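You operate a simulated robot arm through the tools that you are given. There is no shell and no other tool. Be economical: measure what you need, move in short steps, check, and stop when the job is done.

The job below is to be done with a simulated robot arm. You get a single attempt, and the scene is never put back.

JOB
Wipe up the spilt tea, the tea ring and the water stain.
Fine: on the side counter; move the purple mug onto the brown saucer first; teal cloth, laid back. Set down upright: purple mug. What is to be rubbed or washed off counts as gone when no trace of it is left.
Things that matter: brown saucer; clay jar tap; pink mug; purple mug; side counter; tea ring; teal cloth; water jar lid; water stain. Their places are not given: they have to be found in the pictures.

Only the result counts: the job must be done as asked and must still hold three seconds after the hand-in. Knocking over, shifting, dropping, spilling or breaking anything else fails it. Flat cloth is picked up by pressing the open fingertips on it (5 to 10 N) and closing them slowly along it; thin cloth reads only 2 to 8 mm in the jaws.

ROBOT AND FRAMES
A 6-joint arm with a two-finger parallel gripper, fixed in place. Base frame: the origin is at the foot of the arm, x ahead of it, y to its left, z up; the work surface is at about z = 0.88. Lengths are in m, angles in rad, forces in N, time in s.
With the tool pointing down near the work surface it reaches from about 0.26 to 0.66 m from the base axis. Its first joint turns from -1.152 to 1.152 rad. Payload 2.9 kg.
The tool frame sits at the grasp point between the pads (the TCP): z along the fingers, y along the line on which they close. The tips reach 0.03 m beyond it. Largest opening 0.11 m; finger width 0.02, thickness 0.01; the body of the gripper, 0.048 by 0.112 m, starts 0.055 m behind the TCP.
Orientation is that of the tool frame in the base frame, as a unit quaternion [w, x, y, z]. With the fingers straight down and closing along the base's y, the tool's x points along the base's -x, its y along +y and its z along -z.

CONTROLS
- The arm moves only by the tool send_rows. Its arguments are lists of equal length, an entry for each row: "claw": the finger opening in cm, from 0 to 11; "xyz": the shift along the base's x, y, z in units of 20 mm (1.0 is 20 mm), a list of three; "turn": the turn, a rotation vector about the base's x, y, z in units of 6 degrees (1.0 is 6 degrees), a list of three. In form: {"claw": [claw, ...], "xyz": [[x, y, z], ...], "turn": [[wx, wy, wz], ...]}. A call has 1 to 20 rows; each row shifts and turns the commanded pose from where the row before left it. A call with a number of a shift or a turn outside -1 to 1 is refused whole. Each row takes 0.2 s and may step no farther than 0.05 m and 0.15 rad from the row before; otherwise, or with a gripper value out of range, the whole call is refused. Where a pose cannot be reached the arm comes as near as it can. A force on the tool above 50 N (or 10 N above the force at the start of the call, whichever is more), or a blocked arm, ends the call early, and 0.2 s more pass. The fingers move at their own pace (about 0.108 m/s each) and stop on an object; they squeeze with about 24 N. The grip force told is the motor's: it shows also when the fingers shut on nothing. Time passes only in rows, and 0.2 s behind the last, so rows that do not move let the fingers close. The reply holds the time, the measured pose of the TCP, the force on the tool along the base axes, the opening and the grip force, in the units named above and with some noise, with the torque about the TCP (base axes, N m) and any sound that the robot's microphone picked up.
- Cameras (640 x 400 px; columns grow to the right, rows downward): "scene" is fixed at [0.0992, 0.4567, 1.4006]; the picture's right is [-0.47, -0.88, 0.00], its down [-0.38, 0.21, -0.90] and it looks along [0.79, -0.42, -0.44] (base axes); focal length 272 px, centre (320, 200). "wrist" rides on the gripper at [0.072, 0.017, -0.103] in the tool frame; the picture's right is [-0.23, 0.97, 0.00], its down [-0.76, -0.18, -0.62] and it looks along [-0.61, -0.14, 0.78] (tool axes); focal length 222 px, centre (320, 200).
- capture(camera): a new picture of that camera. No time passes.
- locate(camera, pixels): for up to 12 pixels [column, row] of the newest picture of that camera ("zoom" is the newest enlarged one), the place [x, y, z] in the base frame of the surface seen there, good to about 0.002 m. No time passes.
- enlarge(camera, box): a new picture of the part [left, top, right, bottom] of that camera's present view, enlarged. No time passes.
- hand_in(): hands the job in; it is judged then, once.

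Go step by step. Measure first, check grasps and placings, and put right what went wrong. The budget is 80 turns and 46 pictures, counting those below and the enlarged ones. Unless the task says otherwise, let go and move clear before handing in, and close with one line.

The tools are called after "Emit:" as name(argument=value, ...) on one line, values as JSON. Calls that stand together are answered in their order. send_rows: Moves the arm, as the interface text tells. Its arguments: {"type":"object","properties":{"claw":{"type":"array","items":{"type":"number"}},"xyz":{"type":"array","items":{"type":"array","items":{"type":"number"}}},"turn":{"type":"array","items":{"type":"array","items":{"type":"number"}}}},"required":["claw","xyz","turn"]} The other tools are called the same way: capture (camera) takes a picture; locate (camera, pixels) gives the place of the surface under pixels of a picture; enlarge (camera, box) takes an enlarged picture of a part of a camera's view; hand_in () hands the job in.

At the start:

```text
time_s: 0.0
position: [0.3664, 0.1417, 1.0999]
orientation: [0.0, 0.0, 1.0, 0.0]
ft_force: [-0.5, 0.3, 0.3]
moment: [0.02, 0.01, -0.01]
width: 0.11
grip_force: 0.1
```

scene: 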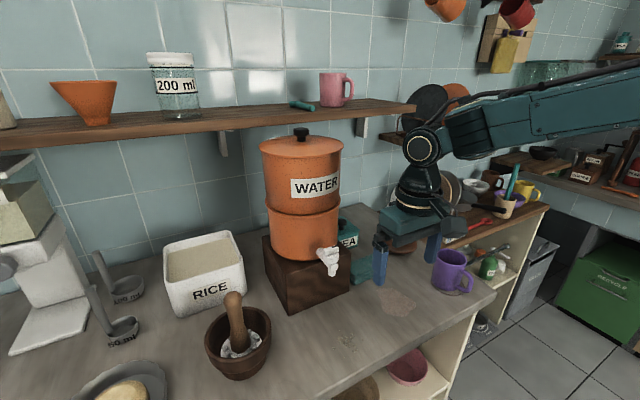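
wrist: 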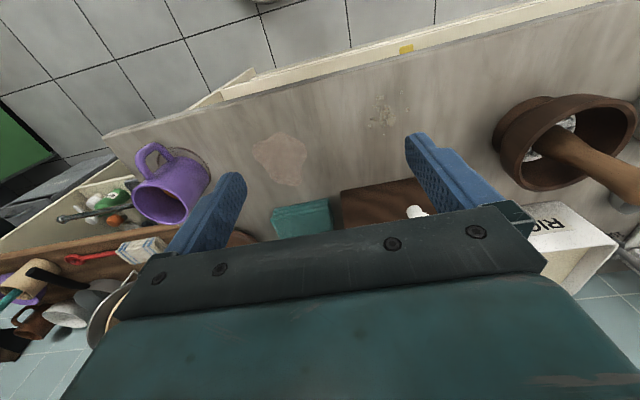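

The scene shows the purple mug near (450,270), a stain near (400,303), another at (347,342), and something teal near (362,272). I'll enlarge to see these better.

Emit:
enlarge(camera="scene", box=[300, 210, 500, 370])

Emit:
enlarge(camera="wrist", box=[90, 60, 450, 285])

```text
2.50 times, centred on (400, 290) of scene
```

zoom: 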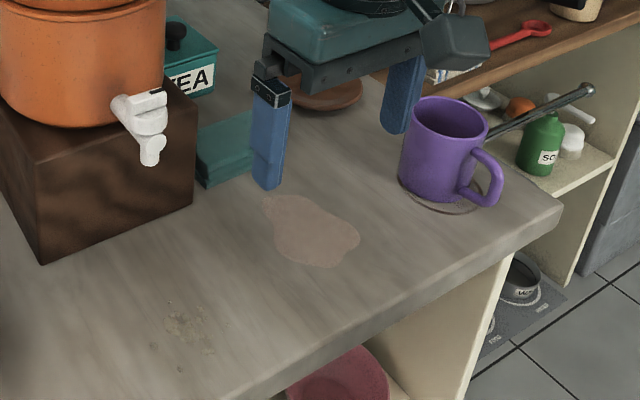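

```text
1.78 times, centred on (270, 172) of wrist
```

zoom: 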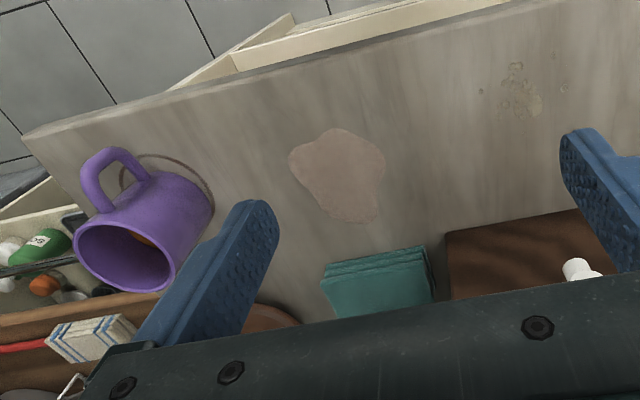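

The mug stands on the tea ring, the saucer is behind the gripper finger, and the folded teal cloth is by the stand. I'll locate all of these.

Emit:
locate(camera="scene", pixels=[[433, 251], [462, 250], [447, 267], [448, 284], [489, 286], [460, 293], [400, 303], [347, 342], [405, 249], [396, 247], [372, 274], [366, 282]])

Emit:
locate(camera="zoom", pixels=[[290, 160], [385, 165], [340, 130], [365, 220], [480, 95], [565, 88], [515, 65], [520, 115], [330, 270], [425, 250], [435, 295], [260, 315]])

Emit:
locate(camera="wrist", pixels=[[140, 150], [155, 145], [208, 165], [205, 155], [175, 148], [135, 195], [185, 205], [340, 192], [345, 228], [415, 212], [240, 237], [280, 225]])

```text
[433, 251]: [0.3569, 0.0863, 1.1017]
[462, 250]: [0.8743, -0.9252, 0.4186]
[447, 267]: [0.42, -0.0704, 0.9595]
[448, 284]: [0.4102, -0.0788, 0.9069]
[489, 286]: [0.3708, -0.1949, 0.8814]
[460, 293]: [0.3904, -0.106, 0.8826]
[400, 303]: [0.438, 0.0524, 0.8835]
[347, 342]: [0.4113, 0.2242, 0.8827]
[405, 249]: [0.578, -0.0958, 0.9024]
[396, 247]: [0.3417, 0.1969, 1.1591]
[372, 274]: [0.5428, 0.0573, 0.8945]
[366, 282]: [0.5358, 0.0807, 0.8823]
```

```text
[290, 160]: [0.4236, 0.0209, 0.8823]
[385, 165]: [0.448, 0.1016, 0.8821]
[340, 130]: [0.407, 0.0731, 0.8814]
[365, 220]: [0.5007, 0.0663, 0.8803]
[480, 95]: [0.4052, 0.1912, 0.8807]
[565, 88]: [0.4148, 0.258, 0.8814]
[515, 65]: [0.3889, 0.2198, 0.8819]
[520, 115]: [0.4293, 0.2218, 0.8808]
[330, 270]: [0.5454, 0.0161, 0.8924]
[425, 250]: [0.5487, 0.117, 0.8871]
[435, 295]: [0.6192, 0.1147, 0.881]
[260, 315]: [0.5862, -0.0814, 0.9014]
```

```text
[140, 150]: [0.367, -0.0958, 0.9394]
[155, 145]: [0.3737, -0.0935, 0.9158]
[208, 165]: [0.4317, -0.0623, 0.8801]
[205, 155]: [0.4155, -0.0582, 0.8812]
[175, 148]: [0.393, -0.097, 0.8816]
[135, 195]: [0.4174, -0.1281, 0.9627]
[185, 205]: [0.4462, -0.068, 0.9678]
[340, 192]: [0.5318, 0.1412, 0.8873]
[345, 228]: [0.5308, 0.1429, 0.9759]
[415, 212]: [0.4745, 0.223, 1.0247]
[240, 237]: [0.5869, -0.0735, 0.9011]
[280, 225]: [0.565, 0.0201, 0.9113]
```

Surface is z≈0.881; the saucer lies about (0.59,-0.08), the cloth about (0.57,0.07). I'll move the hand aside and up for a clear view of the mug and saucer.

Emit:
send_rows(claw=[11, 11, 11, 11, 11, 11, 11, 11, 11, 11], xyz=[[-0.3, -1, 0.3], [-0.3, -1, 0.3], [-0.3, -1, 0.3], [-0.3, -1, 0.3], [-0.3, -1, 0.3], [-0.3, -1, 0.3], [0, -1, 0.3], [0, -1, 0.3], [0, -1, 0], [0, -1, 0]], turn=[[0, 0, 0], [0, 0, 0], [0, 0, 0], [0, 0, 0], [0, 0, 0], [0, 0, 0], [0, 0, 0], [0, 0, 0], [0, 0, 0], [0, 0, 0]])

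Emit:
capture(camera="wrist")

Emit:
enlarge(camera="scene", box=[320, 200, 520, 325])

```text
time_s: 2.2
position: [0.3312, -0.0586, 1.1469]
orientation: [0.0, 0.0, 1.0, 0.0]
ft_force: [-0.9, -0.1, 0.2]
moment: [-0.03, -0.02, 0.01]
width: 0.1101
grip_force: 0.2
```

```text
41 pictures are left
```

wrist: 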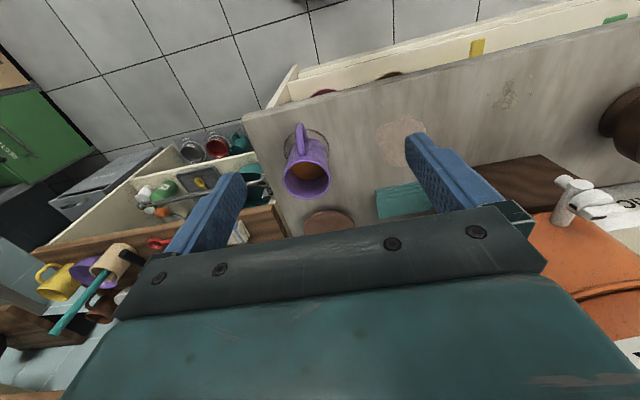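

```text
3.20 times, centred on (420, 262) of scene
```

zoom: 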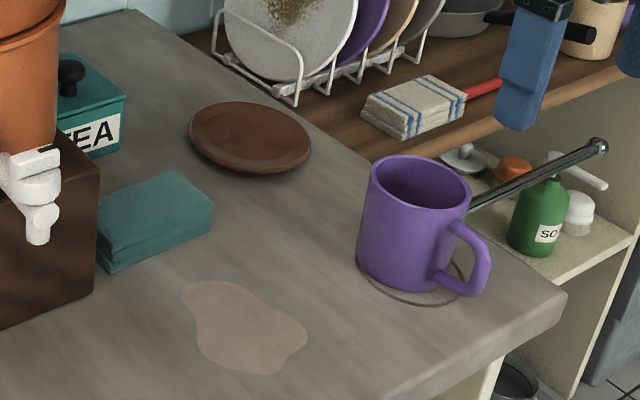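

Now everything is clear. I'll locate the mug rim, handle, saucer rim, cloth corners and dish rack.

Emit:
locate(camera="zoom", pixels=[[372, 170], [468, 190], [420, 157], [418, 207], [480, 240], [470, 285], [190, 130], [310, 145], [245, 104], [265, 172], [248, 135], [295, 100]])

Emit:
locate(camera="zoom", pixels=[[108, 270], [213, 225], [212, 205], [165, 174], [97, 225], [155, 215], [360, 280], [400, 304], [465, 275], [370, 160], [182, 290], [305, 340]])

Emit:
locate(camera="wrist", pixels=[[286, 180], [328, 180], [307, 162], [307, 197], [298, 128], [305, 145], [330, 212], [308, 220], [352, 222], [322, 135], [290, 135], [305, 172]])

```text
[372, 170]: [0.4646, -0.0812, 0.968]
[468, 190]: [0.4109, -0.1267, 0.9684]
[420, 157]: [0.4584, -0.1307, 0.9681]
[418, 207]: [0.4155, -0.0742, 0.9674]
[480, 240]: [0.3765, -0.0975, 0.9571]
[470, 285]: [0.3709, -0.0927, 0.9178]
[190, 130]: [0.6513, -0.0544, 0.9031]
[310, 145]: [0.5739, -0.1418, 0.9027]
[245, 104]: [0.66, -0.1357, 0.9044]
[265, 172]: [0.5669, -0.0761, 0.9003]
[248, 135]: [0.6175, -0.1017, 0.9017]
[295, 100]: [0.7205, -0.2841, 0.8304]
```

```text
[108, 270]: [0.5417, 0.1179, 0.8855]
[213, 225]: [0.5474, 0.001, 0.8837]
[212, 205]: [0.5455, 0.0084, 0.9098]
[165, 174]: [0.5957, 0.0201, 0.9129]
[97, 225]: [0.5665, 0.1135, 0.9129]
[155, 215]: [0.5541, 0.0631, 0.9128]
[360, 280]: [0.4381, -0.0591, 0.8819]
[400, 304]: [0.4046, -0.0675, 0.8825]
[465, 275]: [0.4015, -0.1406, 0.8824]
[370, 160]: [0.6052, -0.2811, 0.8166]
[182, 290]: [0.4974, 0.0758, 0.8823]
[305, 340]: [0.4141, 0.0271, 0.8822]
```

```text
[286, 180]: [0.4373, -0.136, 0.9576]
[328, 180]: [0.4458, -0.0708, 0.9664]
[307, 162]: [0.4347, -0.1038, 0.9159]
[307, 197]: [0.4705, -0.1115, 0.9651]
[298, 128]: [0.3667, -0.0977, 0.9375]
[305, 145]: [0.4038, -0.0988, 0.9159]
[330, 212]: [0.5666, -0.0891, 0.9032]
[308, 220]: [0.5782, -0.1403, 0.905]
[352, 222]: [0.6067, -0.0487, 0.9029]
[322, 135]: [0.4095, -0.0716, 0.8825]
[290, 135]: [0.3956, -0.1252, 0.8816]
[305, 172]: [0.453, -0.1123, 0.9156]
```

Mug centre ≈ (0.437,-0.103), rim z 0.968, handle toward -x; saucer centre ≈ (0.612,-0.098), top ≈0.902. I'll go above the mug first, then straight down to z≈0.975 to check.

Emit:
send_rows(claw=[11, 11, 11, 11, 11, 11, 11, 11, 11, 11, 11, 11, 11, 11], xyz=[[0.9, -0.37, 0], [0.9, -0.37, 0], [0.9, -0.37, 0], [0.9, -0.37, 0], [0.9, -0.37, 0], [0.79, -0.37, 0], [0, 0, -1], [0, 0, -1], [0, 0, -1], [0, 0, -1], [0, 0, -1], [0, 0, -1], [0, 0, -0.6], [0, 0, 0]], turn=[[0, 0, 0], [0, 0, 0], [0, 0, 0], [0, 0, 0], [0, 0, 0], [0, 0, 0], [0, 0, 0], [0, 0, 0], [0, 0, 0], [0, 0, 0], [0, 0, 0], [0, 0, 0], [0, 0, 0], [0, 0, 0]])

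Emit:
capture(camera="wrist")

```text
time_s: 5.2
position: [0.4355, -0.1014, 1.0142]
orientation: [0.0, 0.001, 1.0, -0.001]
ft_force: [1.0, 0.0, -0.4]
moment: [-0.02, -0.01, 0.01]
width: 0.11
grip_force: 0.2
```

```text
39 pictures are left
```

wrist: 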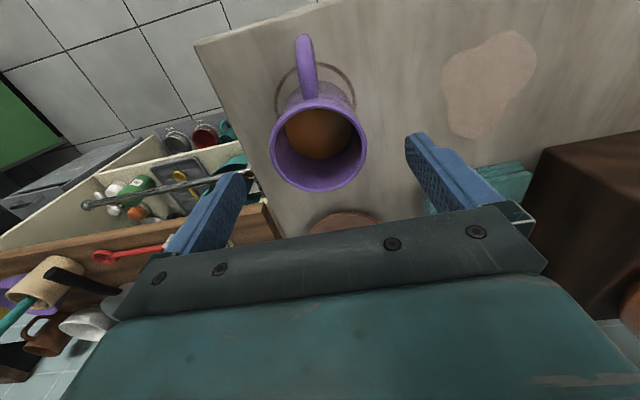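

The mug is centred between the fingers (rim from (272,150) to (366,150)). I'll descend 80 mm and close.

Emit:
send_rows(claw=[11, 11, 11, 11, 11, 11, 11, 11, 7, 6.5, 6, 6, 6], xyz=[[0, 0, -0.7], [0, 0, -0.7], [0, 0, -0.7], [0, 0, -0.7], [0, 0, -0.6], [0, 0, -0.4], [0, 0, -0.2], [0, 0, 0], [0, 0, 0], [0, 0, 0], [0, 0, 0], [0, 0, 0], [0, 0, 0]], turn=[[0, 0, 0], [0, 0, 0], [0, 0, 0], [0, 0, 0], [0, 0, 0], [0, 0, 0], [0, 0, 0], [0, 0, 0], [0, 0, 0], [0, 0, 0], [0, 0, 0], [0, 0, 0], [0, 0, 0]])

```text
time_s: 8.0
position: [0.4362, -0.1019, 0.9348]
orientation: [0.0, 0.0, 1.0, 0.0]
ft_force: [0.6, -0.3, 0.4]
moment: [0.03, -0.01, -0.03]
width: 0.0763
grip_force: 23.8
```

The grip is on the mug at 76 mm. I'll lift 50 mm smoothly and check.

Emit:
send_rows(claw=[5.5, 5.5, 5.5, 5.5, 5.5, 5.5, 5.5, 5.5], xyz=[[0, 0, 0.2], [0, 0, 0.4], [0, 0, 0.5], [0, 0, 0.5], [0, 0, 0.4], [0, 0, 0.3], [0, 0, 0.2], [0, 0, 0]], turn=[[0, 0, 0], [0, 0, 0], [0, 0, 0], [0, 0, 0], [0, 0, 0], [0, 0, 0], [0, 0, 0], [0, 0, 0]])

Emit:
enlarge(camera="scene", box=[320, 180, 520, 305])

```text
time_s: 9.8
position: [0.4373, -0.1016, 0.9856]
orientation: [0.0, 0.0, 1.0, 0.0]
ft_force: [0.9, -0.3, -3.7]
moment: [-0.03, -0.02, 0.01]
width: 0.0763
grip_force: 23.5
```

```text
3.20 times, centred on (420, 242) of scene
```

zoom: 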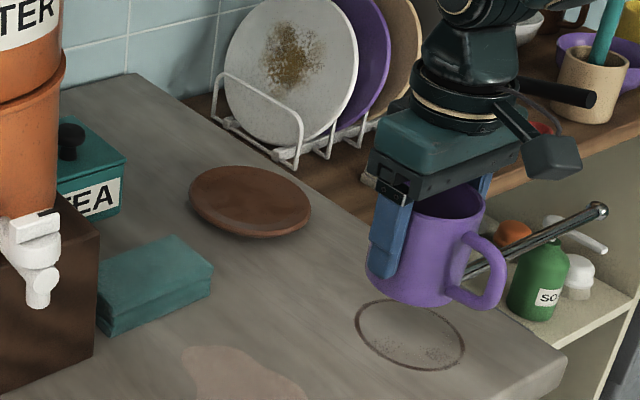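

The mug is held upright and the ring is uncovered. I'll measure the ring and the saucer again.

Emit:
locate(camera="zoom", pixels=[[356, 322], [464, 352], [400, 302], [420, 369], [189, 192], [311, 208], [240, 167], [262, 236], [215, 174], [300, 230], [250, 200], [205, 219]])

```text
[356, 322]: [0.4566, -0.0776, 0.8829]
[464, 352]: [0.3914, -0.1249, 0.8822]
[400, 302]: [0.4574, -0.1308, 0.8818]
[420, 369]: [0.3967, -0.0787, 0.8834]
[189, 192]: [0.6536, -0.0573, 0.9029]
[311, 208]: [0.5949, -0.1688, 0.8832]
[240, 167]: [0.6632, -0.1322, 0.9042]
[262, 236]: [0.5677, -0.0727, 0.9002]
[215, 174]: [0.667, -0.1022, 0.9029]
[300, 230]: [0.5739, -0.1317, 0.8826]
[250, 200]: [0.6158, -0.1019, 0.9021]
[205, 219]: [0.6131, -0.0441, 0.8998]
```

Saucer centre ≈ (0.615,-0.101), top 0.902. I'll carry the mug over it smoothly.

Emit:
send_rows(claw=[5.5, 5.5, 5.5, 5.5, 5.5, 5.5, 5.5, 5.5, 5.5, 5.5, 5.5, 5.5, 5.5, 5.5, 5.5, 5.5, 5.5, 5.5, 5.5], xyz=[[0.2, 0, 0], [0.4, 0, 0], [0.6, 0, 0], [0.6, 0, 0], [0.6, 0, 0], [0.6, 0, 0], [0.6, 0, 0], [0.6, 0, 0], [0.6, 0, 0], [0.6, 0, 0], [0.6, 0, 0], [0.6, 0, 0], [0.6, 0, 0], [0.6, 0, 0], [0.5, 0, 0], [0.3, 0, 0], [0.2, 0, 0], [0, 0, 0], [0, 0, 0]], turn=[[0, 0, 0], [0, 0, 0], [0, 0, 0], [0, 0, 0], [0, 0, 0], [0, 0, 0], [0, 0, 0], [0, 0, 0], [0, 0, 0], [0, 0, 0], [0, 0, 0], [0, 0, 0], [0, 0, 0], [0, 0, 0], [0, 0, 0], [0, 0, 0], [0, 0, 0], [0, 0, 0], [0, 0, 0]])

Emit:
enlarge(camera="scene", box=[320, 160, 520, 285])

```text
time_s: 13.8
position: [0.6118, -0.1017, 0.9862]
orientation: [0.0, 0.001, 1.0, 0.001]
ft_force: [0.5, -0.2, -3.6]
moment: [0.0, -0.03, 0.01]
width: 0.0762
grip_force: 24.3
```

```text
3.20 times, centred on (420, 222) of scene
```

zoom: 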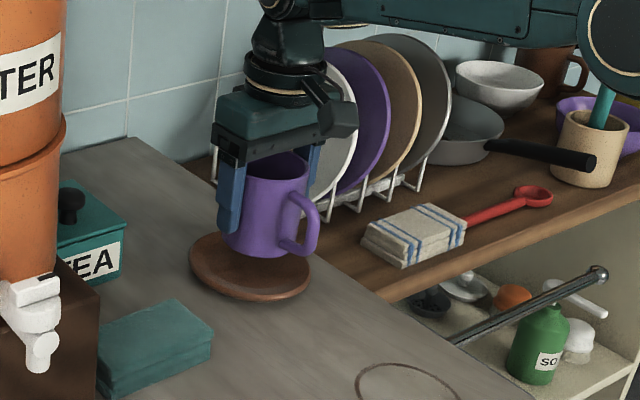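

The mug is above the saucer. I'll lower 27 mm and check for contact.

Emit:
send_rows(claw=[5.5, 5.5, 5.5, 5.5, 5.5, 5.5, 5.5], xyz=[[0, 0, -0.3], [0, 0, -0.3], [0, 0, -0.3], [0, 0, -0.2], [0, 0, -0.15], [0, 0, -0.1], [0, 0, 0]], turn=[[0, 0, 0], [0, 0, 0], [0, 0, 0], [0, 0, 0], [0, 0, 0], [0, 0, 0], [0, 0, 0]])

```text
time_s: 15.4
position: [0.6111, -0.1023, 0.9578]
orientation: [0.0, 0.0, 1.0, 0.001]
ft_force: [0.9, 0.4, -3.1]
moment: [0.05, -0.03, 0.01]
width: 0.0763
grip_force: 23.7
```

Emit:
send_rows(claw=[5.5, 5.5, 5.5, 5.5], xyz=[[0, 0, -0.05], [0, 0, -0.05], [0, 0, -0.05], [0, 0, 0]], turn=[[0, 0, 0], [0, 0, 0], [0, 0, 0], [0, 0, 0]])

```text
time_s: 16.4
position: [0.6113, -0.1009, 0.9564]
orientation: [0.001, 0.0, 1.0, 0.0]
ft_force: [-0.4, -0.5, 2.7]
moment: [0.11, 0.09, -0.02]
width: 0.0763
grip_force: 23.7
```

The force has gone from -3.1 to +2.7 N, so the mug rests on the saucer. I'll open and rise straight up.

Emit:
send_rows(claw=[8, 9, 10, 10.5, 10.5, 10.5, 10.5, 10.5, 10.5, 10.5, 10.5, 10.5, 10.5], xyz=[[0, 0, 0], [0, 0, 0], [0, 0, 0], [0, 0, 0.2], [0, 0, 0.5], [0, 0, 0.8], [0, 0, 1], [0, 0, 1], [0, 0, 1], [0, 0, 1], [-1, 0.3, 0], [-1, 0.3, 0], [0, 0, 0]], turn=[[0, 0, 0], [0, 0, 0], [0, 0, 0], [0, 0, 0], [0, 0, 0], [0, 0, 0], [0, 0, 0], [0, 0, 0], [0, 0, 0], [0, 0, 0], [0, 0, 0], [0, 0, 0], [0, 0, 0]])

Emit:
enlarge(camera="scene", box=[320, 160, 520, 285])

Emit:
capture(camera="wrist")

```text
time_s: 19.2
position: [0.5725, -0.0886, 1.0663]
orientation: [-0.001, 0.0, 1.0, 0.0]
ft_force: [0.6, -0.8, -0.9]
moment: [-0.02, 0.0, -0.02]
width: 0.1052
grip_force: 0.1
```

```text
3.20 times, centred on (420, 222) of scene
```

zoom: 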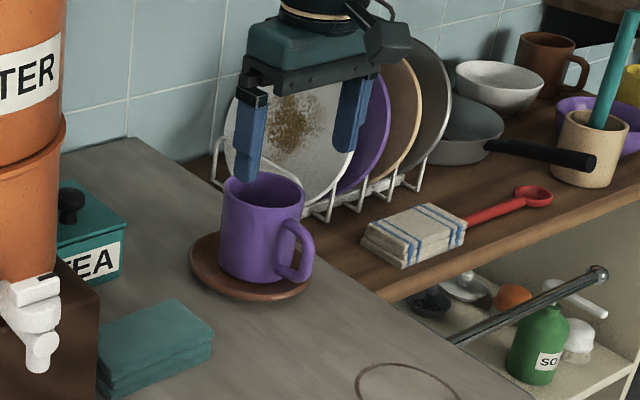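

```text
35 pictures are left
```

wrist: 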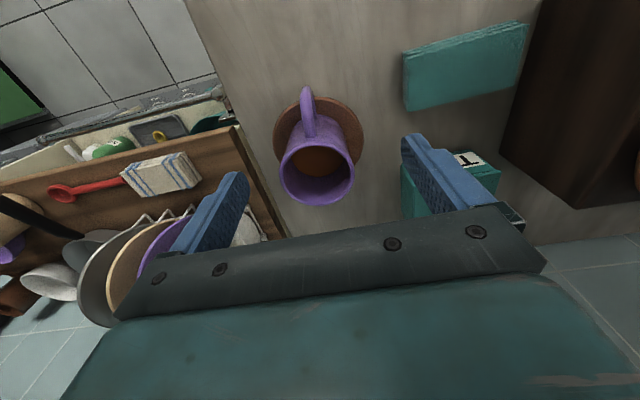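

The mug stands upright on the saucer. Now I'll measure the cloth in the wrist view (corners near (403,55), (525,30), (515,75), (408,108)).

Emit:
locate(camera="wrist", pixels=[[405, 57], [525, 26], [515, 78], [408, 108], [460, 68], [512, 85], [528, 45], [404, 50], [500, 110], [535, 40], [440, 45], [490, 33]])

Emit:
enlarge(camera="wrist", box=[370, 0, 580, 131])

```text
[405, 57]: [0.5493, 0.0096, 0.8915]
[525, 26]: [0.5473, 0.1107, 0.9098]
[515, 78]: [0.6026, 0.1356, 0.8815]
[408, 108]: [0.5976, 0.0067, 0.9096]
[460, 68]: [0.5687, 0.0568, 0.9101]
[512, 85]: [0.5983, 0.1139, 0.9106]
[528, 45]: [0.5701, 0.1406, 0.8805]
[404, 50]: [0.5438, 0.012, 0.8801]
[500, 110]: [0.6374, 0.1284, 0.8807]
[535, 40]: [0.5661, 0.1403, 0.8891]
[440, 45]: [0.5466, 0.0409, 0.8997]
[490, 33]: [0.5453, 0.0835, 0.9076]
```

```text
3.05 times, centred on (475, 66) of wrist
```

zoom: 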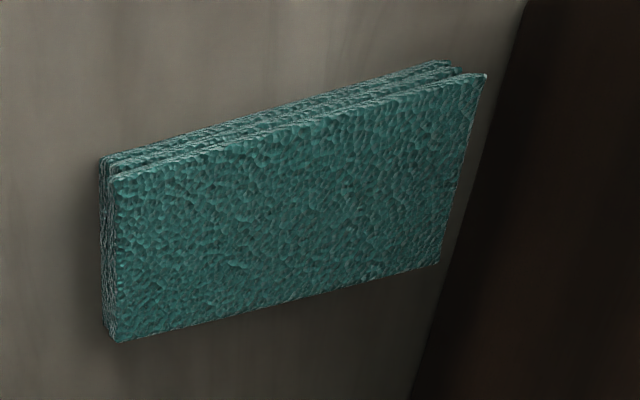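

The cloth block spans x 0.545–0.600, y 0.007–0.115, 29 mm high. I'll turn the hand 90° to close along x, staying high over free counter, and locate the tap, jar and stand.

Emit:
send_rows(claw=[9, 9, 9, 9, 9, 9, 9, 9, 9, 9, 9, 9, 9, 9, 9, 9], xyz=[[-0.3, 0.3, 0.2], [-0.3, 0.3, 0.2], [-0.3, 0.3, 0.2], [-0.3, 0.3, 0.2], [-0.3, 0.3, 0], [-0.3, 0.3, 0], [-0.3, 0.3, 0], [-0.3, 0.3, 0], [-0.3, 0.3, 0], [-0.3, 0.3, 0], [-0.3, 0.3, 0], [-0.3, 0.3, 0], [-0.3, 0.3, 0], [-0.3, 0.3, 0], [-0.3, 0.3, 0], [0, 0, 0]], turn=[[0, 0, 1], [0, 0, 1], [0, 0, 1], [0, 0, 1], [0, 0, 1], [0, 0, 1], [0, 0, 1], [0, 0, 1], [0, 0, 1], [0, 0, 1], [0, 0, 1], [0, 0, 1], [0, 0, 1], [0, 0, 1], [0, 0, 1], [0, 0, 0]])

Emit:
capture(camera="scene")

Emit:
capture(camera="wrist")

```text
time_s: 22.6
position: [0.4827, 0.0006, 1.0811]
orientation: [0.0, 0.707, -0.707, 0.001]
ft_force: [0.7, -0.1, -0.9]
moment: [0.0, 0.03, 0.03]
width: 0.09
grip_force: 0.0
```

```text
33 pictures are left
```

scene: 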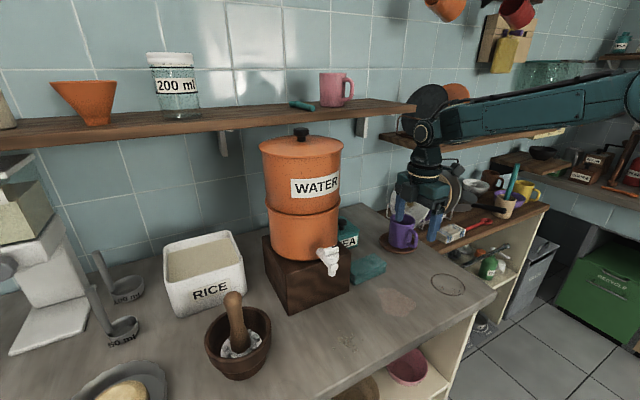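

```text
32 pictures are left
```

wrist: 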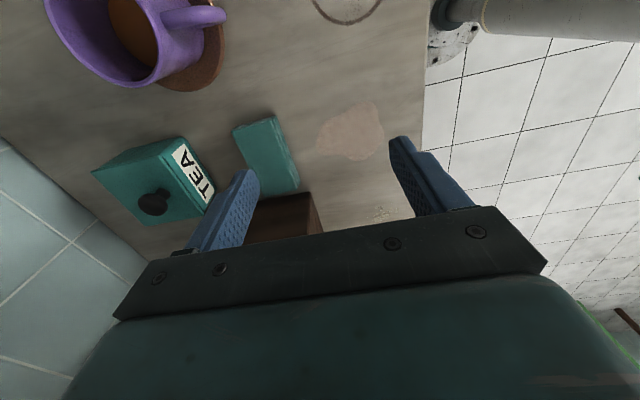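

Emit:
locate(camera="scene", pixels=[[329, 265], [334, 273], [338, 262], [322, 253], [336, 215], [348, 290], [348, 270], [289, 311], [340, 155], [404, 108], [356, 245], [385, 262]])

Emit:
locate(camera="wrist", pixels=[[235, 133], [272, 115], [297, 185], [270, 195], [265, 155], [310, 197], [322, 225], [190, 140], [215, 180]])

```text
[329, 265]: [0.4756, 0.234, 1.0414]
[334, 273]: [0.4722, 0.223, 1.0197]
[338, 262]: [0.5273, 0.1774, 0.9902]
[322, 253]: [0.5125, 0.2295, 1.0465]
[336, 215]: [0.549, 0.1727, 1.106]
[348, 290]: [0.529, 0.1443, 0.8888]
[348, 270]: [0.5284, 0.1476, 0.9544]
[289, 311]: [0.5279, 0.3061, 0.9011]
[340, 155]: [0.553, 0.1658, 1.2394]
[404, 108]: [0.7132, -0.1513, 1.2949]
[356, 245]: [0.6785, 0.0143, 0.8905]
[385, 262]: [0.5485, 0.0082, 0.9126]
```

```text
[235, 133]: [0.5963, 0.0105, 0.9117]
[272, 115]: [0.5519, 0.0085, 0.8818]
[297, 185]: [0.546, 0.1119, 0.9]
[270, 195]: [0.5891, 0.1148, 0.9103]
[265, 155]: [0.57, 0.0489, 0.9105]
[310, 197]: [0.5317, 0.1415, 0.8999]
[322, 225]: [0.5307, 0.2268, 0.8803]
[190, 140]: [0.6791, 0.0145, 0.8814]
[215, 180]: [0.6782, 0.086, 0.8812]
```

Stand edge is at y≥0.144, tap spout at (0.475,0.23,≥1.0), so the cloth is free to reach. I'll move over its middle (0.572,0.061) and go down to z≈0.92.

Emit:
send_rows(claw=[9, 9, 9, 9, 9, 9, 9, 9, 9, 9, 9, 9, 9, 9, 9, 9], xyz=[[0.9, 0.6, 0], [0.9, 0.6, 0], [0.9, 0.6, 0], [0.9, 0.6, 0], [0.87, 0.6, 0], [0, 0, 0], [0, 0, -1], [0, 0, -1], [0, 0, -1], [0, 0, -1], [0, 0, -1], [0, 0, -1], [0, 0, -1], [0, 0, -0.6], [0, 0, -0.4], [0, 0, 0]], turn=[[0, 0, 0], [0, 0, 0], [0, 0, 0], [0, 0, 0], [0, 0, 0], [0, 0, 0], [0, 0, 0], [0, 0, 0], [0, 0, 0], [0, 0, 0], [0, 0, 0], [0, 0, 0], [0, 0, 0], [0, 0, 0], [0, 0, 0], [0, 0, 0]])

Emit:
enlarge(camera="scene", box=[300, 190, 500, 315])

```text
time_s: 26.0
position: [0.5723, 0.0601, 0.9214]
orientation: [0.0, 0.707, -0.707, 0.0]
ft_force: [-0.9, 0.7, -0.7]
moment: [-0.02, 0.0, -0.04]
width: 0.0902
grip_force: 0.1
```

```text
3.20 times, centred on (400, 252) of scene
```

zoom: 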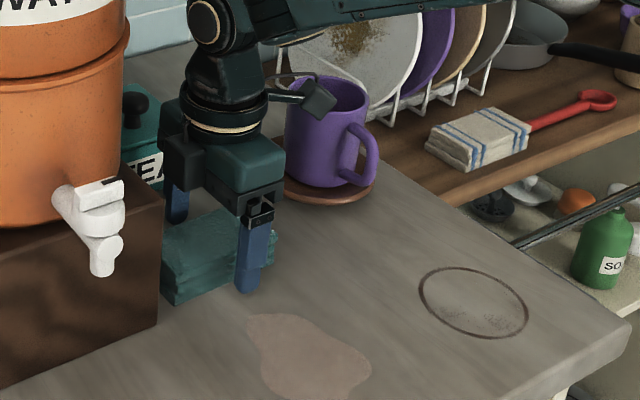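

The fingers straddle the cloth. I'll close on it.

Emit:
send_rows(claw=[7, 6, 5.5, 5, 4.5, 4, 3.5, 3, 3], xyz=[[0, 0, 0], [0, 0, 0], [0, 0, 0], [0, 0, 0], [0, 0, 0], [0, 0, 0], [0, 0, 0], [0, 0, 0], [0, 0, 0]], turn=[[0, 0, 0], [0, 0, 0], [0, 0, 0], [0, 0, 0], [0, 0, 0], [0, 0, 0], [0, 0, 0], [0, 0, 0], [0, 0, 0]])

```text
time_s: 28.0
position: [0.5722, 0.0609, 0.9222]
orientation: [-0.001, 0.708, -0.706, 0.0]
ft_force: [0.8, 0.7, -0.3]
moment: [0.02, 0.0, 0.02]
width: 0.059
grip_force: 24.6
```

The cloth is held at 59 mm. I'll lift it and look.

Emit:
send_rows(claw=[3, 3, 3, 3, 3], xyz=[[0, 0, 0.5], [0, 0, 0.8], [0, 0, 0.8], [0, 0, 0.5], [0, 0, 0]], turn=[[0, 0, 0], [0, 0, 0], [0, 0, 0], [0, 0, 0], [0, 0, 0]])

Emit:
enlarge(camera="scene", box=[300, 190, 500, 315])

```text
time_s: 29.2
position: [0.572, 0.0612, 0.9735]
orientation: [0.0, -0.707, 0.707, 0.0]
ft_force: [0.6, 0.7, -0.4]
moment: [0.0, 0.0, -0.02]
width: 0.0589
grip_force: 24.1
```

```text
3.20 times, centred on (400, 252) of scene
```

zoom: 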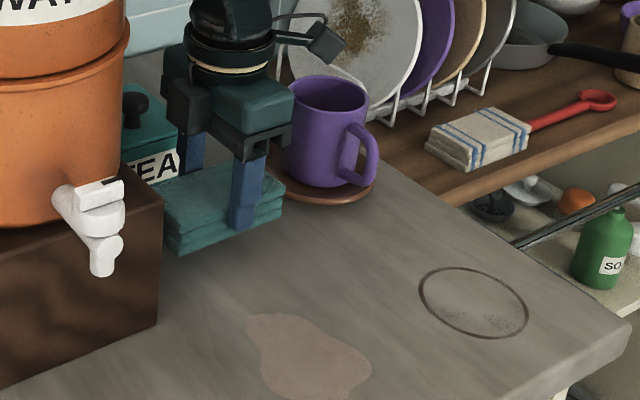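

The cloth block hangs level. I'll move above the spill (x 0.49) and lower to light contact.

Emit:
send_rows(claw=[3, 3, 3, 3, 3, 3, 3, 3, 3, 3, 3], xyz=[[-0.8, 0, 0], [-0.9, 0, 0], [-0.9, 0, 0], [-0.9, 0, 0], [-0.6, 0, 0], [0, 0, -0.8], [0, 0, -0.8], [0, 0, -0.6], [0, 0, -0.3], [0, 0, -0.1], [0, 0, 0]], turn=[[0, 0, 0], [0, 0, 0], [0, 0, 0], [0, 0, 0], [0, 0, 0], [0, 0, 0], [0, 0, 0], [0, 0, 0], [0, 0, 0], [0, 0, 0], [0, 0, 0]])

```text
time_s: 31.6
position: [0.4899, 0.0606, 0.9219]
orientation: [0.0, -0.707, 0.707, 0.0]
ft_force: [-1.0, 0.5, 1.6]
moment: [0.0, -0.01, 0.01]
width: 0.0592
grip_force: 24.2
```

Light contact (1.6 N). I'll press a little more.

Emit:
send_rows(claw=[3, 3, 3], xyz=[[0, 0, -0.05], [0, 0, -0.05], [0, 0, 0]], turn=[[0, 0, 0], [0, 0, 0], [0, 0, 0]])

```text
time_s: 32.4
position: [0.4907, 0.061, 0.9205]
orientation: [0.001, -0.707, 0.707, -0.002]
ft_force: [-11.1, 0.3, 33.8]
moment: [-0.03, 0.55, 0.05]
width: 0.0591
grip_force: 23.9
```

That is stiff (34 N); I'll ease up 1.2 mm.

Emit:
send_rows(claw=[3, 3], xyz=[[0, 0, 0.06], [0, 0, 0]], turn=[[0, 0, 0], [0, 0, 0]])

```text
time_s: 33.0
position: [0.4905, 0.0592, 0.9217]
orientation: [-0.001, 0.708, -0.707, 0.002]
ft_force: [-3.0, 3.3, 22.5]
moment: [0.09, 0.11, 0.11]
width: 0.0593
grip_force: 23.9
```

Still 22 N; I'll ease 0.6 mm more and make one stroke toward -x and back.

Emit:
send_rows(claw=[3, 3, 3, 3, 3, 3, 3, 3, 3, 3, 3, 3, 3, 3, 3], xyz=[[0, 0, 0.03], [0.5, 0, 0], [-0.5, 0, 0], [-0.7, 0, 0], [-0.7, 0, 0], [-0.7, 0, 0], [-0.7, 0, 0], [-0.7, 0, 0], [-0.7, 0, 0], [0.8, 0, 0], [0.8, 0, 0], [0.8, 0, 0], [0.8, 0, 0], [0.8, 0, 0], [0, 0, 0]], turn=[[0, 0, 0], [0, 0, 0], [0, 0, 0], [0, 0, 0], [0, 0, 0], [0, 0, 0], [0, 0, 0], [0, 0, 0], [0, 0, 0], [0, 0, 0], [0, 0, 0], [0, 0, 0], [0, 0, 0], [0, 0, 0], [0, 0, 0]])

Emit:
enlarge(camera="scene", box=[300, 210, 500, 335])

```text
time_s: 36.2
position: [0.4876, 0.0583, 0.9225]
orientation: [0.0, 0.707, -0.707, 0.0]
ft_force: [0.3, -0.5, -1.2]
moment: [0.03, -0.02, -0.01]
width: 0.0591
grip_force: 24.0
```

```text
3.20 times, centred on (400, 272) of scene
```

zoom: 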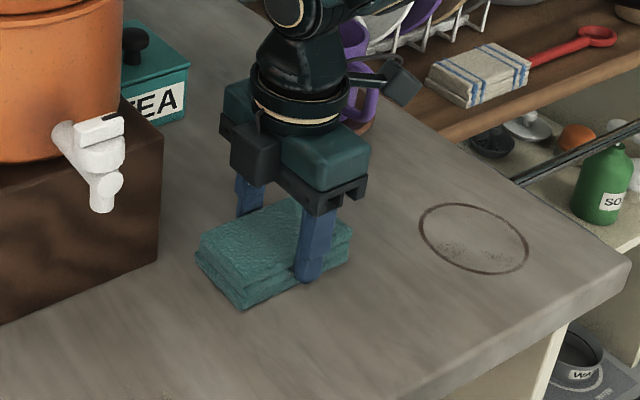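

The visible part of the spill is gone, but contact has been lost (-1.2 N). I'll press 1.2 mm and do another pass.

Emit:
send_rows(claw=[3, 3, 3, 3, 3, 3, 3, 3, 3, 3, 3, 3, 3, 3, 3, 3], xyz=[[0, 0, -0.06], [0.7, 0, 0], [0.6, 0, 0], [-0.7, 0, 0], [-0.7, 0, 0], [-0.7, 0, 0], [-0.7, 0, 0], [-0.7, 0, 0], [-0.7, 0, 0], [-0.7, 0, 0], [-0.6, 0, 0], [0.7, 0, 0], [0.7, 0, 0], [0, 0.3, 0], [-0.7, 0, 0], [-0.7, 0, 0]], turn=[[0, 0, 0], [0, 0, 0], [0, 0, 0], [0, 0, 0], [0, 0, 0], [0, 0, 0], [0, 0, 0], [0, 0, 0], [0, 0, 0], [0, 0, 0], [0, 0, 0], [0, 0, 0], [0, 0, 0], [0, 0, 0], [0, 0, 0], [0, 0, 0]])

Emit:
enlarge(camera="scene", box=[300, 230, 500, 355])

```text
time_s: 39.6
position: [0.404, 0.0651, 0.9207]
orientation: [-0.004, 0.707, -0.707, 0.002]
ft_force: [10.1, 0.5, 19.0]
moment: [-0.14, 0.05, 0.07]
width: 0.0594
grip_force: 24.4
```

```text
3.20 times, centred on (400, 292) of scene
```

zoom: 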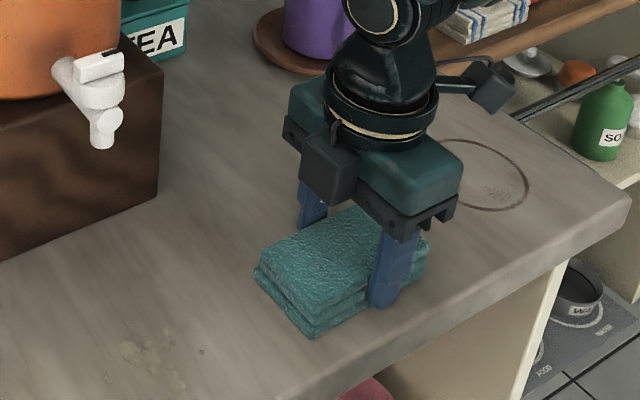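

Now the ring: I'll lift 20 mm, cross to (0.44,-0.103), and come down lightly.

Emit:
send_rows(claw=[3, 3, 3, 3, 3, 3, 3, 3, 3, 3, 3, 3, 3, 3], xyz=[[0, 0, 1], [0.2, -0.8, 0], [0.2, -0.8, 0], [0.2, -0.8, 0], [0.2, -0.8, 0], [0.2, -0.8, 0], [0.2, -0.8, 0], [0.2, -0.8, 0], [0.2, -0.8, 0], [0.2, -0.8, 0], [0, -0.8, 0], [0, -0.4, 0], [0, 0, -0.95], [0, 0, 0]], turn=[[0, 0, 0], [0, 0, 0], [0, 0, 0], [0, 0, 0], [0, 0, 0], [0, 0, 0], [0, 0, 0], [0, 0, 0], [0, 0, 0], [0, 0, 0], [0, 0, 0], [0, 0, 0], [0, 0, 0], [0, 0, 0]])

```text
time_s: 42.6
position: [0.4364, -0.1035, 0.921]
orientation: [0.0, 0.707, -0.707, 0.0]
ft_force: [0.1, -0.2, -1.0]
moment: [-0.02, -0.01, -0.02]
width: 0.0593
grip_force: 24.1
```

No contact yet; I'll press 1.4 mm and stroke across the ring.

Emit:
send_rows(claw=[3, 3, 3, 3, 3, 3, 3, 3, 3, 3, 3, 3, 3, 3, 3, 3], xyz=[[0, 0, -0.07], [0.7, 0, 0], [0.8, 0, 0], [-0.7, 0, 0], [-0.7, 0, 0], [-0.7, 0, 0], [-0.7, 0, 0], [-0.7, 0, 0], [-0.7, 0, 0], [0.7, 0, 0], [0.7, 0, 0], [0.7, 0, 0], [0.7, 0, 0], [0.7, 0, 0], [0.7, 0, 0], [0, 0, 0]], turn=[[0, 0, 0], [0, 0, 0], [0, 0, 0], [0, 0, 0], [0, 0, 0], [0, 0, 0], [0, 0, 0], [0, 0, 0], [0, 0, 0], [0, 0, 0], [0, 0, 0], [0, 0, 0], [0, 0, 0], [0, 0, 0], [0, 0, 0], [0, 0, 0]])

Emit:
enlarge(camera="scene", box=[340, 210, 540, 335])

```text
time_s: 46.0
position: [0.468, -0.1029, 0.9177]
orientation: [0.0, -0.707, 0.707, 0.0]
ft_force: [-0.8, 0.3, 2.2]
moment: [-0.03, 0.13, 0.03]
width: 0.059
grip_force: 23.9
```

```text
3.20 times, centred on (440, 272) of scene
```

zoom: 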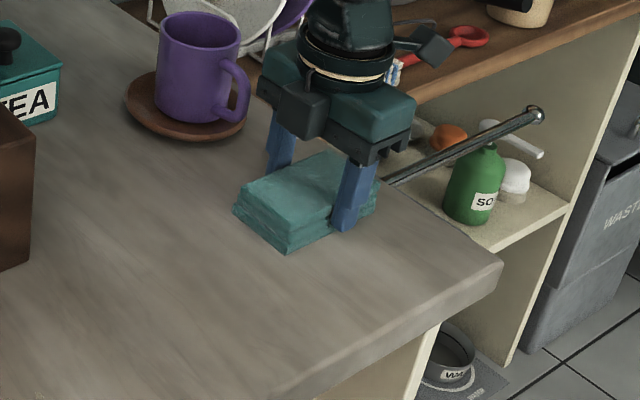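

The visible part is clean. One more firmer stroke, then lift and head to a place above the counter near the water stain, turning the hand -90° on the way so it keeps clear of the tap.

Emit:
send_rows(claw=[3, 3, 3, 3, 3, 3, 3, 3, 3, 3, 3, 3, 3, 3], xyz=[[0, 0, -0.03], [-0.7, 0, 0], [-0.7, 0, 0], [-0.7, 0, 0], [-0.7, 0, 0], [-0.7, 0, 0], [-0.7, 0, 0], [0.7, 0, 0], [0, 0, 0.5], [0, 0, 0.8], [0, 0.9, 0.5], [0, 0.9, 0], [0, 0.9, 0], [0, 0.9, 0]], turn=[[0, 0, 0], [0, 0, 0], [0, 0, 0], [0, 0, 0], [0, 0, 0], [0, 0, 0], [0, 0, 0], [0, 0, 0], [0, 0, 0], [0, 0, 0], [0, 0, 0], [0, 0, 0], [0, 0, 0], [0, 0, 0]])

Emit:
capture(camera="scene")

Emit:
enlarge(camera="scene", box=[340, 230, 500, 330])

```text
time_s: 49.0
position: [0.3972, -0.0303, 0.9543]
orientation: [0.001, -0.707, 0.708, 0.001]
ft_force: [0.1, -1.0, -0.5]
moment: [-0.03, -0.01, -0.01]
width: 0.0589
grip_force: 23.8
```

```text
26 pictures are left
```

scene: 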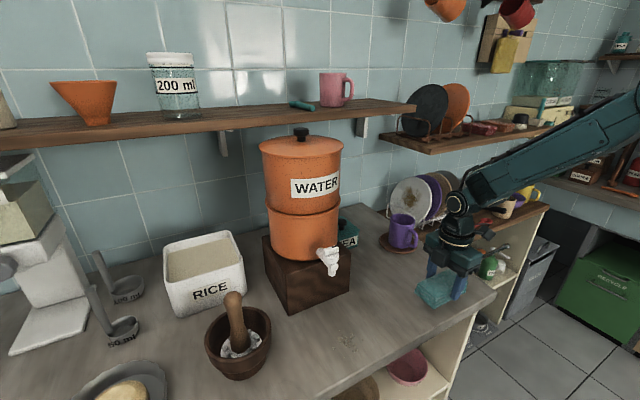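

```text
4.00 times, centred on (420, 280) of scene
```

zoom: 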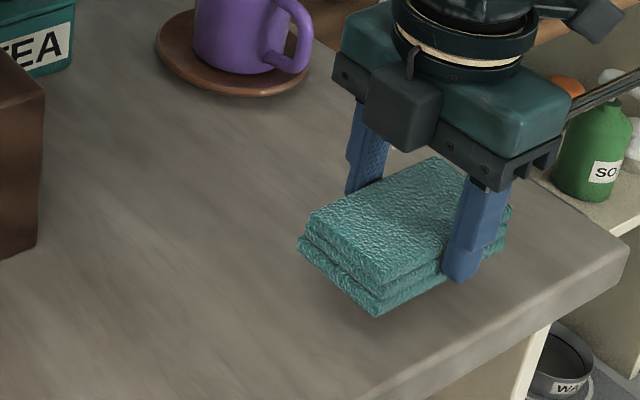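

Spill is gone. Now rotate back by -90° while moving to (0.41,0.185), and measure the mortar's edge and the stain again.

Emit:
locate(camera="scene", pixels=[[270, 340], [262, 365], [240, 380], [355, 338], [337, 345], [349, 352], [342, 330], [362, 330], [380, 345], [334, 250], [332, 275]])

Emit:
send_rows(claw=[3, 3, 3, 3, 3, 3, 3, 3, 3, 3, 3, 3, 3, 3, 3, 3], xyz=[[0.04, 0.7, 0], [0.04, 0.7, 0], [0.04, 0.7, 0], [0.04, 0.7, 0], [0.04, 0.7, 0], [0.04, 0.7, 0], [0.04, 0.7, 0], [0.04, 0.7, 0], [0.04, 0.7, 0], [0.04, 0.7, 0], [0.04, 0.7, 0], [0.04, 0.7, 0], [0.04, 0.7, 0], [0.04, 0.7, 0], [0.04, 0.7, 0], [0, 0, 0]], turn=[[0, 0, -1], [0, 0, -1], [0, 0, -1], [0, 0, -1], [0, 0, -1], [0, 0, -1], [0, 0, -1], [0, 0, -1], [0, 0, -1], [0, 0, -1], [0, 0, -1], [0, 0, -1], [0, 0, -1], [0, 0, -1], [0, 0, -1], [0, 0, 0]])

Emit:
enlarge(camera="scene", box=[280, 220, 440, 380])

Emit:
enlarge(camera="wrist", box=[160, 0, 640, 300])

```text
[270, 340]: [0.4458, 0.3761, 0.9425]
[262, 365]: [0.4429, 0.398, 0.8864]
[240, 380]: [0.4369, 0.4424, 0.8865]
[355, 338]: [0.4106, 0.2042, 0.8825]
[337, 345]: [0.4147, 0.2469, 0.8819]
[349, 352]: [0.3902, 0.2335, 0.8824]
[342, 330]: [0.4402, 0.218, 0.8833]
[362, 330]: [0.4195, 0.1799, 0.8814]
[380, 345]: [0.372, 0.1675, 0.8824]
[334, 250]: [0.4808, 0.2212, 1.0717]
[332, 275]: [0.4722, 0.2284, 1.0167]
```

```text
time_s: 52.4
position: [0.4087, 0.1792, 0.9542]
orientation: [0.0, 0.001, 1.0, 0.0]
ft_force: [0.2, 0.2, -0.2]
moment: [-0.01, 0.02, 0.0]
width: 0.0592
grip_force: 24.3
```

```text
2.50 times, centred on (360, 300) of scene
```

zoom: 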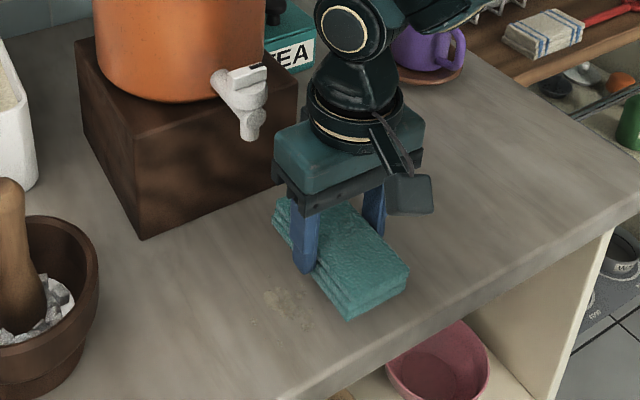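

```text
1.33 times, centred on (400, 150) of wrist
```

zoom: 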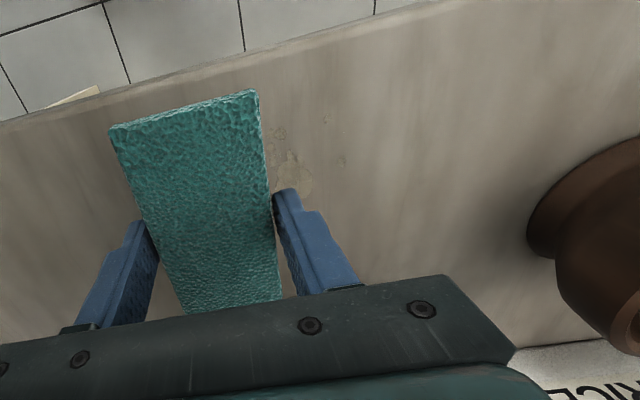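

The stain spans x 0.39–0.43, y 0.19–0.26; mortar is beyond y 0.37. I'll shift to x≈0.40 and lower to contact beside the stain.

Emit:
send_rows(claw=[3, 3, 3, 3, 3, 3], xyz=[[-0.4, 0, 0], [0, 0, -0.8], [0, 0, -0.7], [0, 0, -0.3], [0, 0, -0.05], [0, 0, 0]], turn=[[0, 0, 0], [0, 0, 0], [0, 0, 0], [0, 0, 0], [0, 0, 0], [0, 0, 0]])

```text
time_s: 53.8
position: [0.4023, 0.1798, 0.9194]
orientation: [0.001, 0.001, 1.0, 0.001]
ft_force: [-3.3, -5.3, 23.2]
moment: [-0.15, 0.31, 0.02]
width: 0.0589
grip_force: 24.2
```

23 N; I'll ease slightly and stroke in +y and back.

Emit:
send_rows(claw=[3, 3, 3, 3, 3, 3, 3, 3, 3, 3, 3, 3, 3, 3, 3, 3, 3], xyz=[[0, 0, 0.03], [0, 0.6, 0], [0, 0.6, 0], [0, 0.6, 0], [0, 0.6, 0], [0, 0.6, 0], [0, 0.6, 0], [0, 0.6, 0], [0, 0.6, 0], [0, -0.6, -0.01], [0, -0.6, -0.01], [0, -0.6, -0.01], [0, -0.6, 0], [0, -0.6, 0], [0, -0.6, 0], [0, -0.6, 0], [0, -0.6, 0]], turn=[[0, 0, 0], [0, 0, 0], [0, 0, 0], [0, 0, 0], [0, 0, 0], [0, 0, 0], [0, 0, 0], [0, 0, 0], [0, 0, 0], [0, 0, 0], [0, 0, 0], [0, 0, 0], [0, 0, 0], [0, 0, 0], [0, 0, 0], [0, 0, 0], [0, 0, 0]])

Emit:
enlarge(camera="scene", box=[280, 280, 440, 380])

```text
time_s: 57.4
position: [0.402, 0.1805, 0.9186]
orientation: [0.001, 0.0, 1.0, 0.001]
ft_force: [0.4, 11.2, 20.0]
moment: [0.43, -0.07, -0.06]
width: 0.059
grip_force: 24.2
```

```text
4.00 times, centred on (360, 330) of scene
```

zoom: 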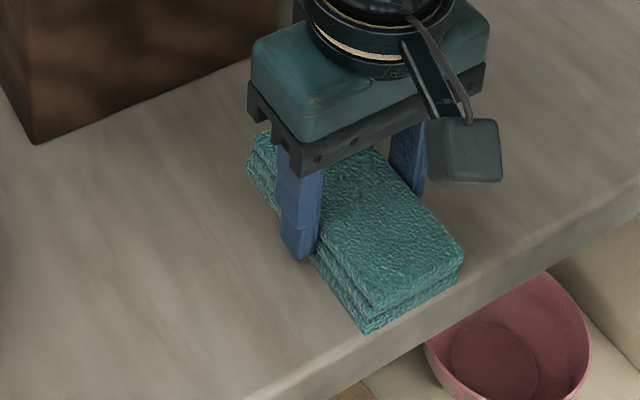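

It looks clean. One more pass for safety, then lift and move away to inspect everything.

Emit:
send_rows(claw=[3, 3, 3, 3, 3, 3, 3, 3, 3, 3, 3, 3, 3, 3, 3, 3, 3, 3, 3], xyz=[[0, 0.9, 0], [0, 0.9, 0], [0, 0.9, 0], [0, 0.9, 0], [0, 0.9, 0], [0, -0.9, 0], [0, -0.9, 0], [0, -0.9, 0], [0, -0.9, 0], [0, -0.9, 0], [0, 0, 0.6], [0, 0, 0.9], [0, -1, 0.9], [0, -1, 0], [0, -1, 0], [0, -1, 0], [0, -1, 0], [0, -1, 0], [0, 0, 0]], turn=[[0, 0, 0], [0, 0, 0], [0, 0, 0], [0, 0, 0], [0, 0, 0], [0, 0, 0], [0, 0, 0], [0, 0, 0], [0, 0, 0], [0, 0, 0], [0, 0, 0], [0, 0, 0], [0, 0, 0], [0, 0, 0], [0, 0, 0], [0, 0, 0], [0, 0, 0], [0, 0, 0], [0, 0, 0]])

Emit:
enlarge(camera="scene", box=[280, 260, 440, 360])

Emit:
enlarge(camera="scene", box=[360, 220, 520, 320])

Emit:
capture(camera="wrist")

```text
time_s: 61.4
position: [0.3992, 0.0598, 0.9663]
orientation: [0.0, 0.0, 1.0, -0.001]
ft_force: [0.5, -0.6, -0.3]
moment: [-0.02, 0.01, 0.02]
width: 0.0591
grip_force: 23.7
```

```text
4.00 times, centred on (360, 310) of scene
```

zoom: 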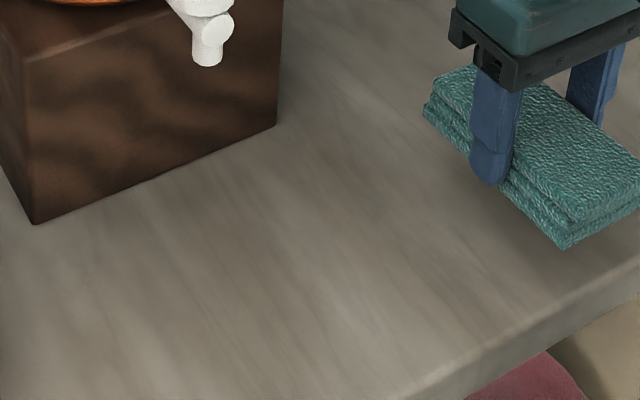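

```text
4.00 times, centred on (440, 270) of scene
```

zoom: 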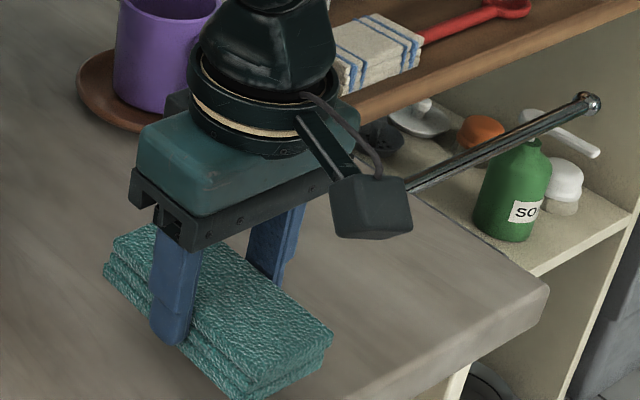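

```text
19 pictures are left
```

wrist: 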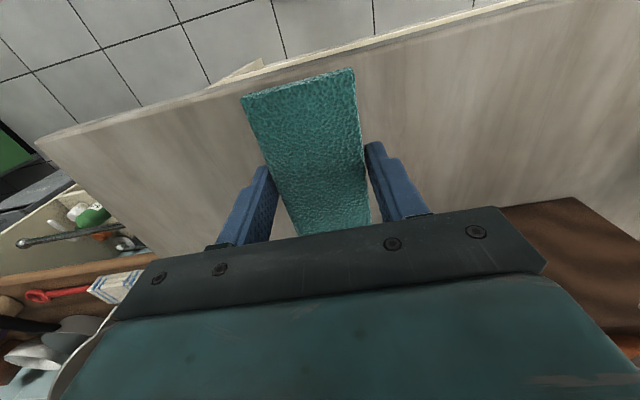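

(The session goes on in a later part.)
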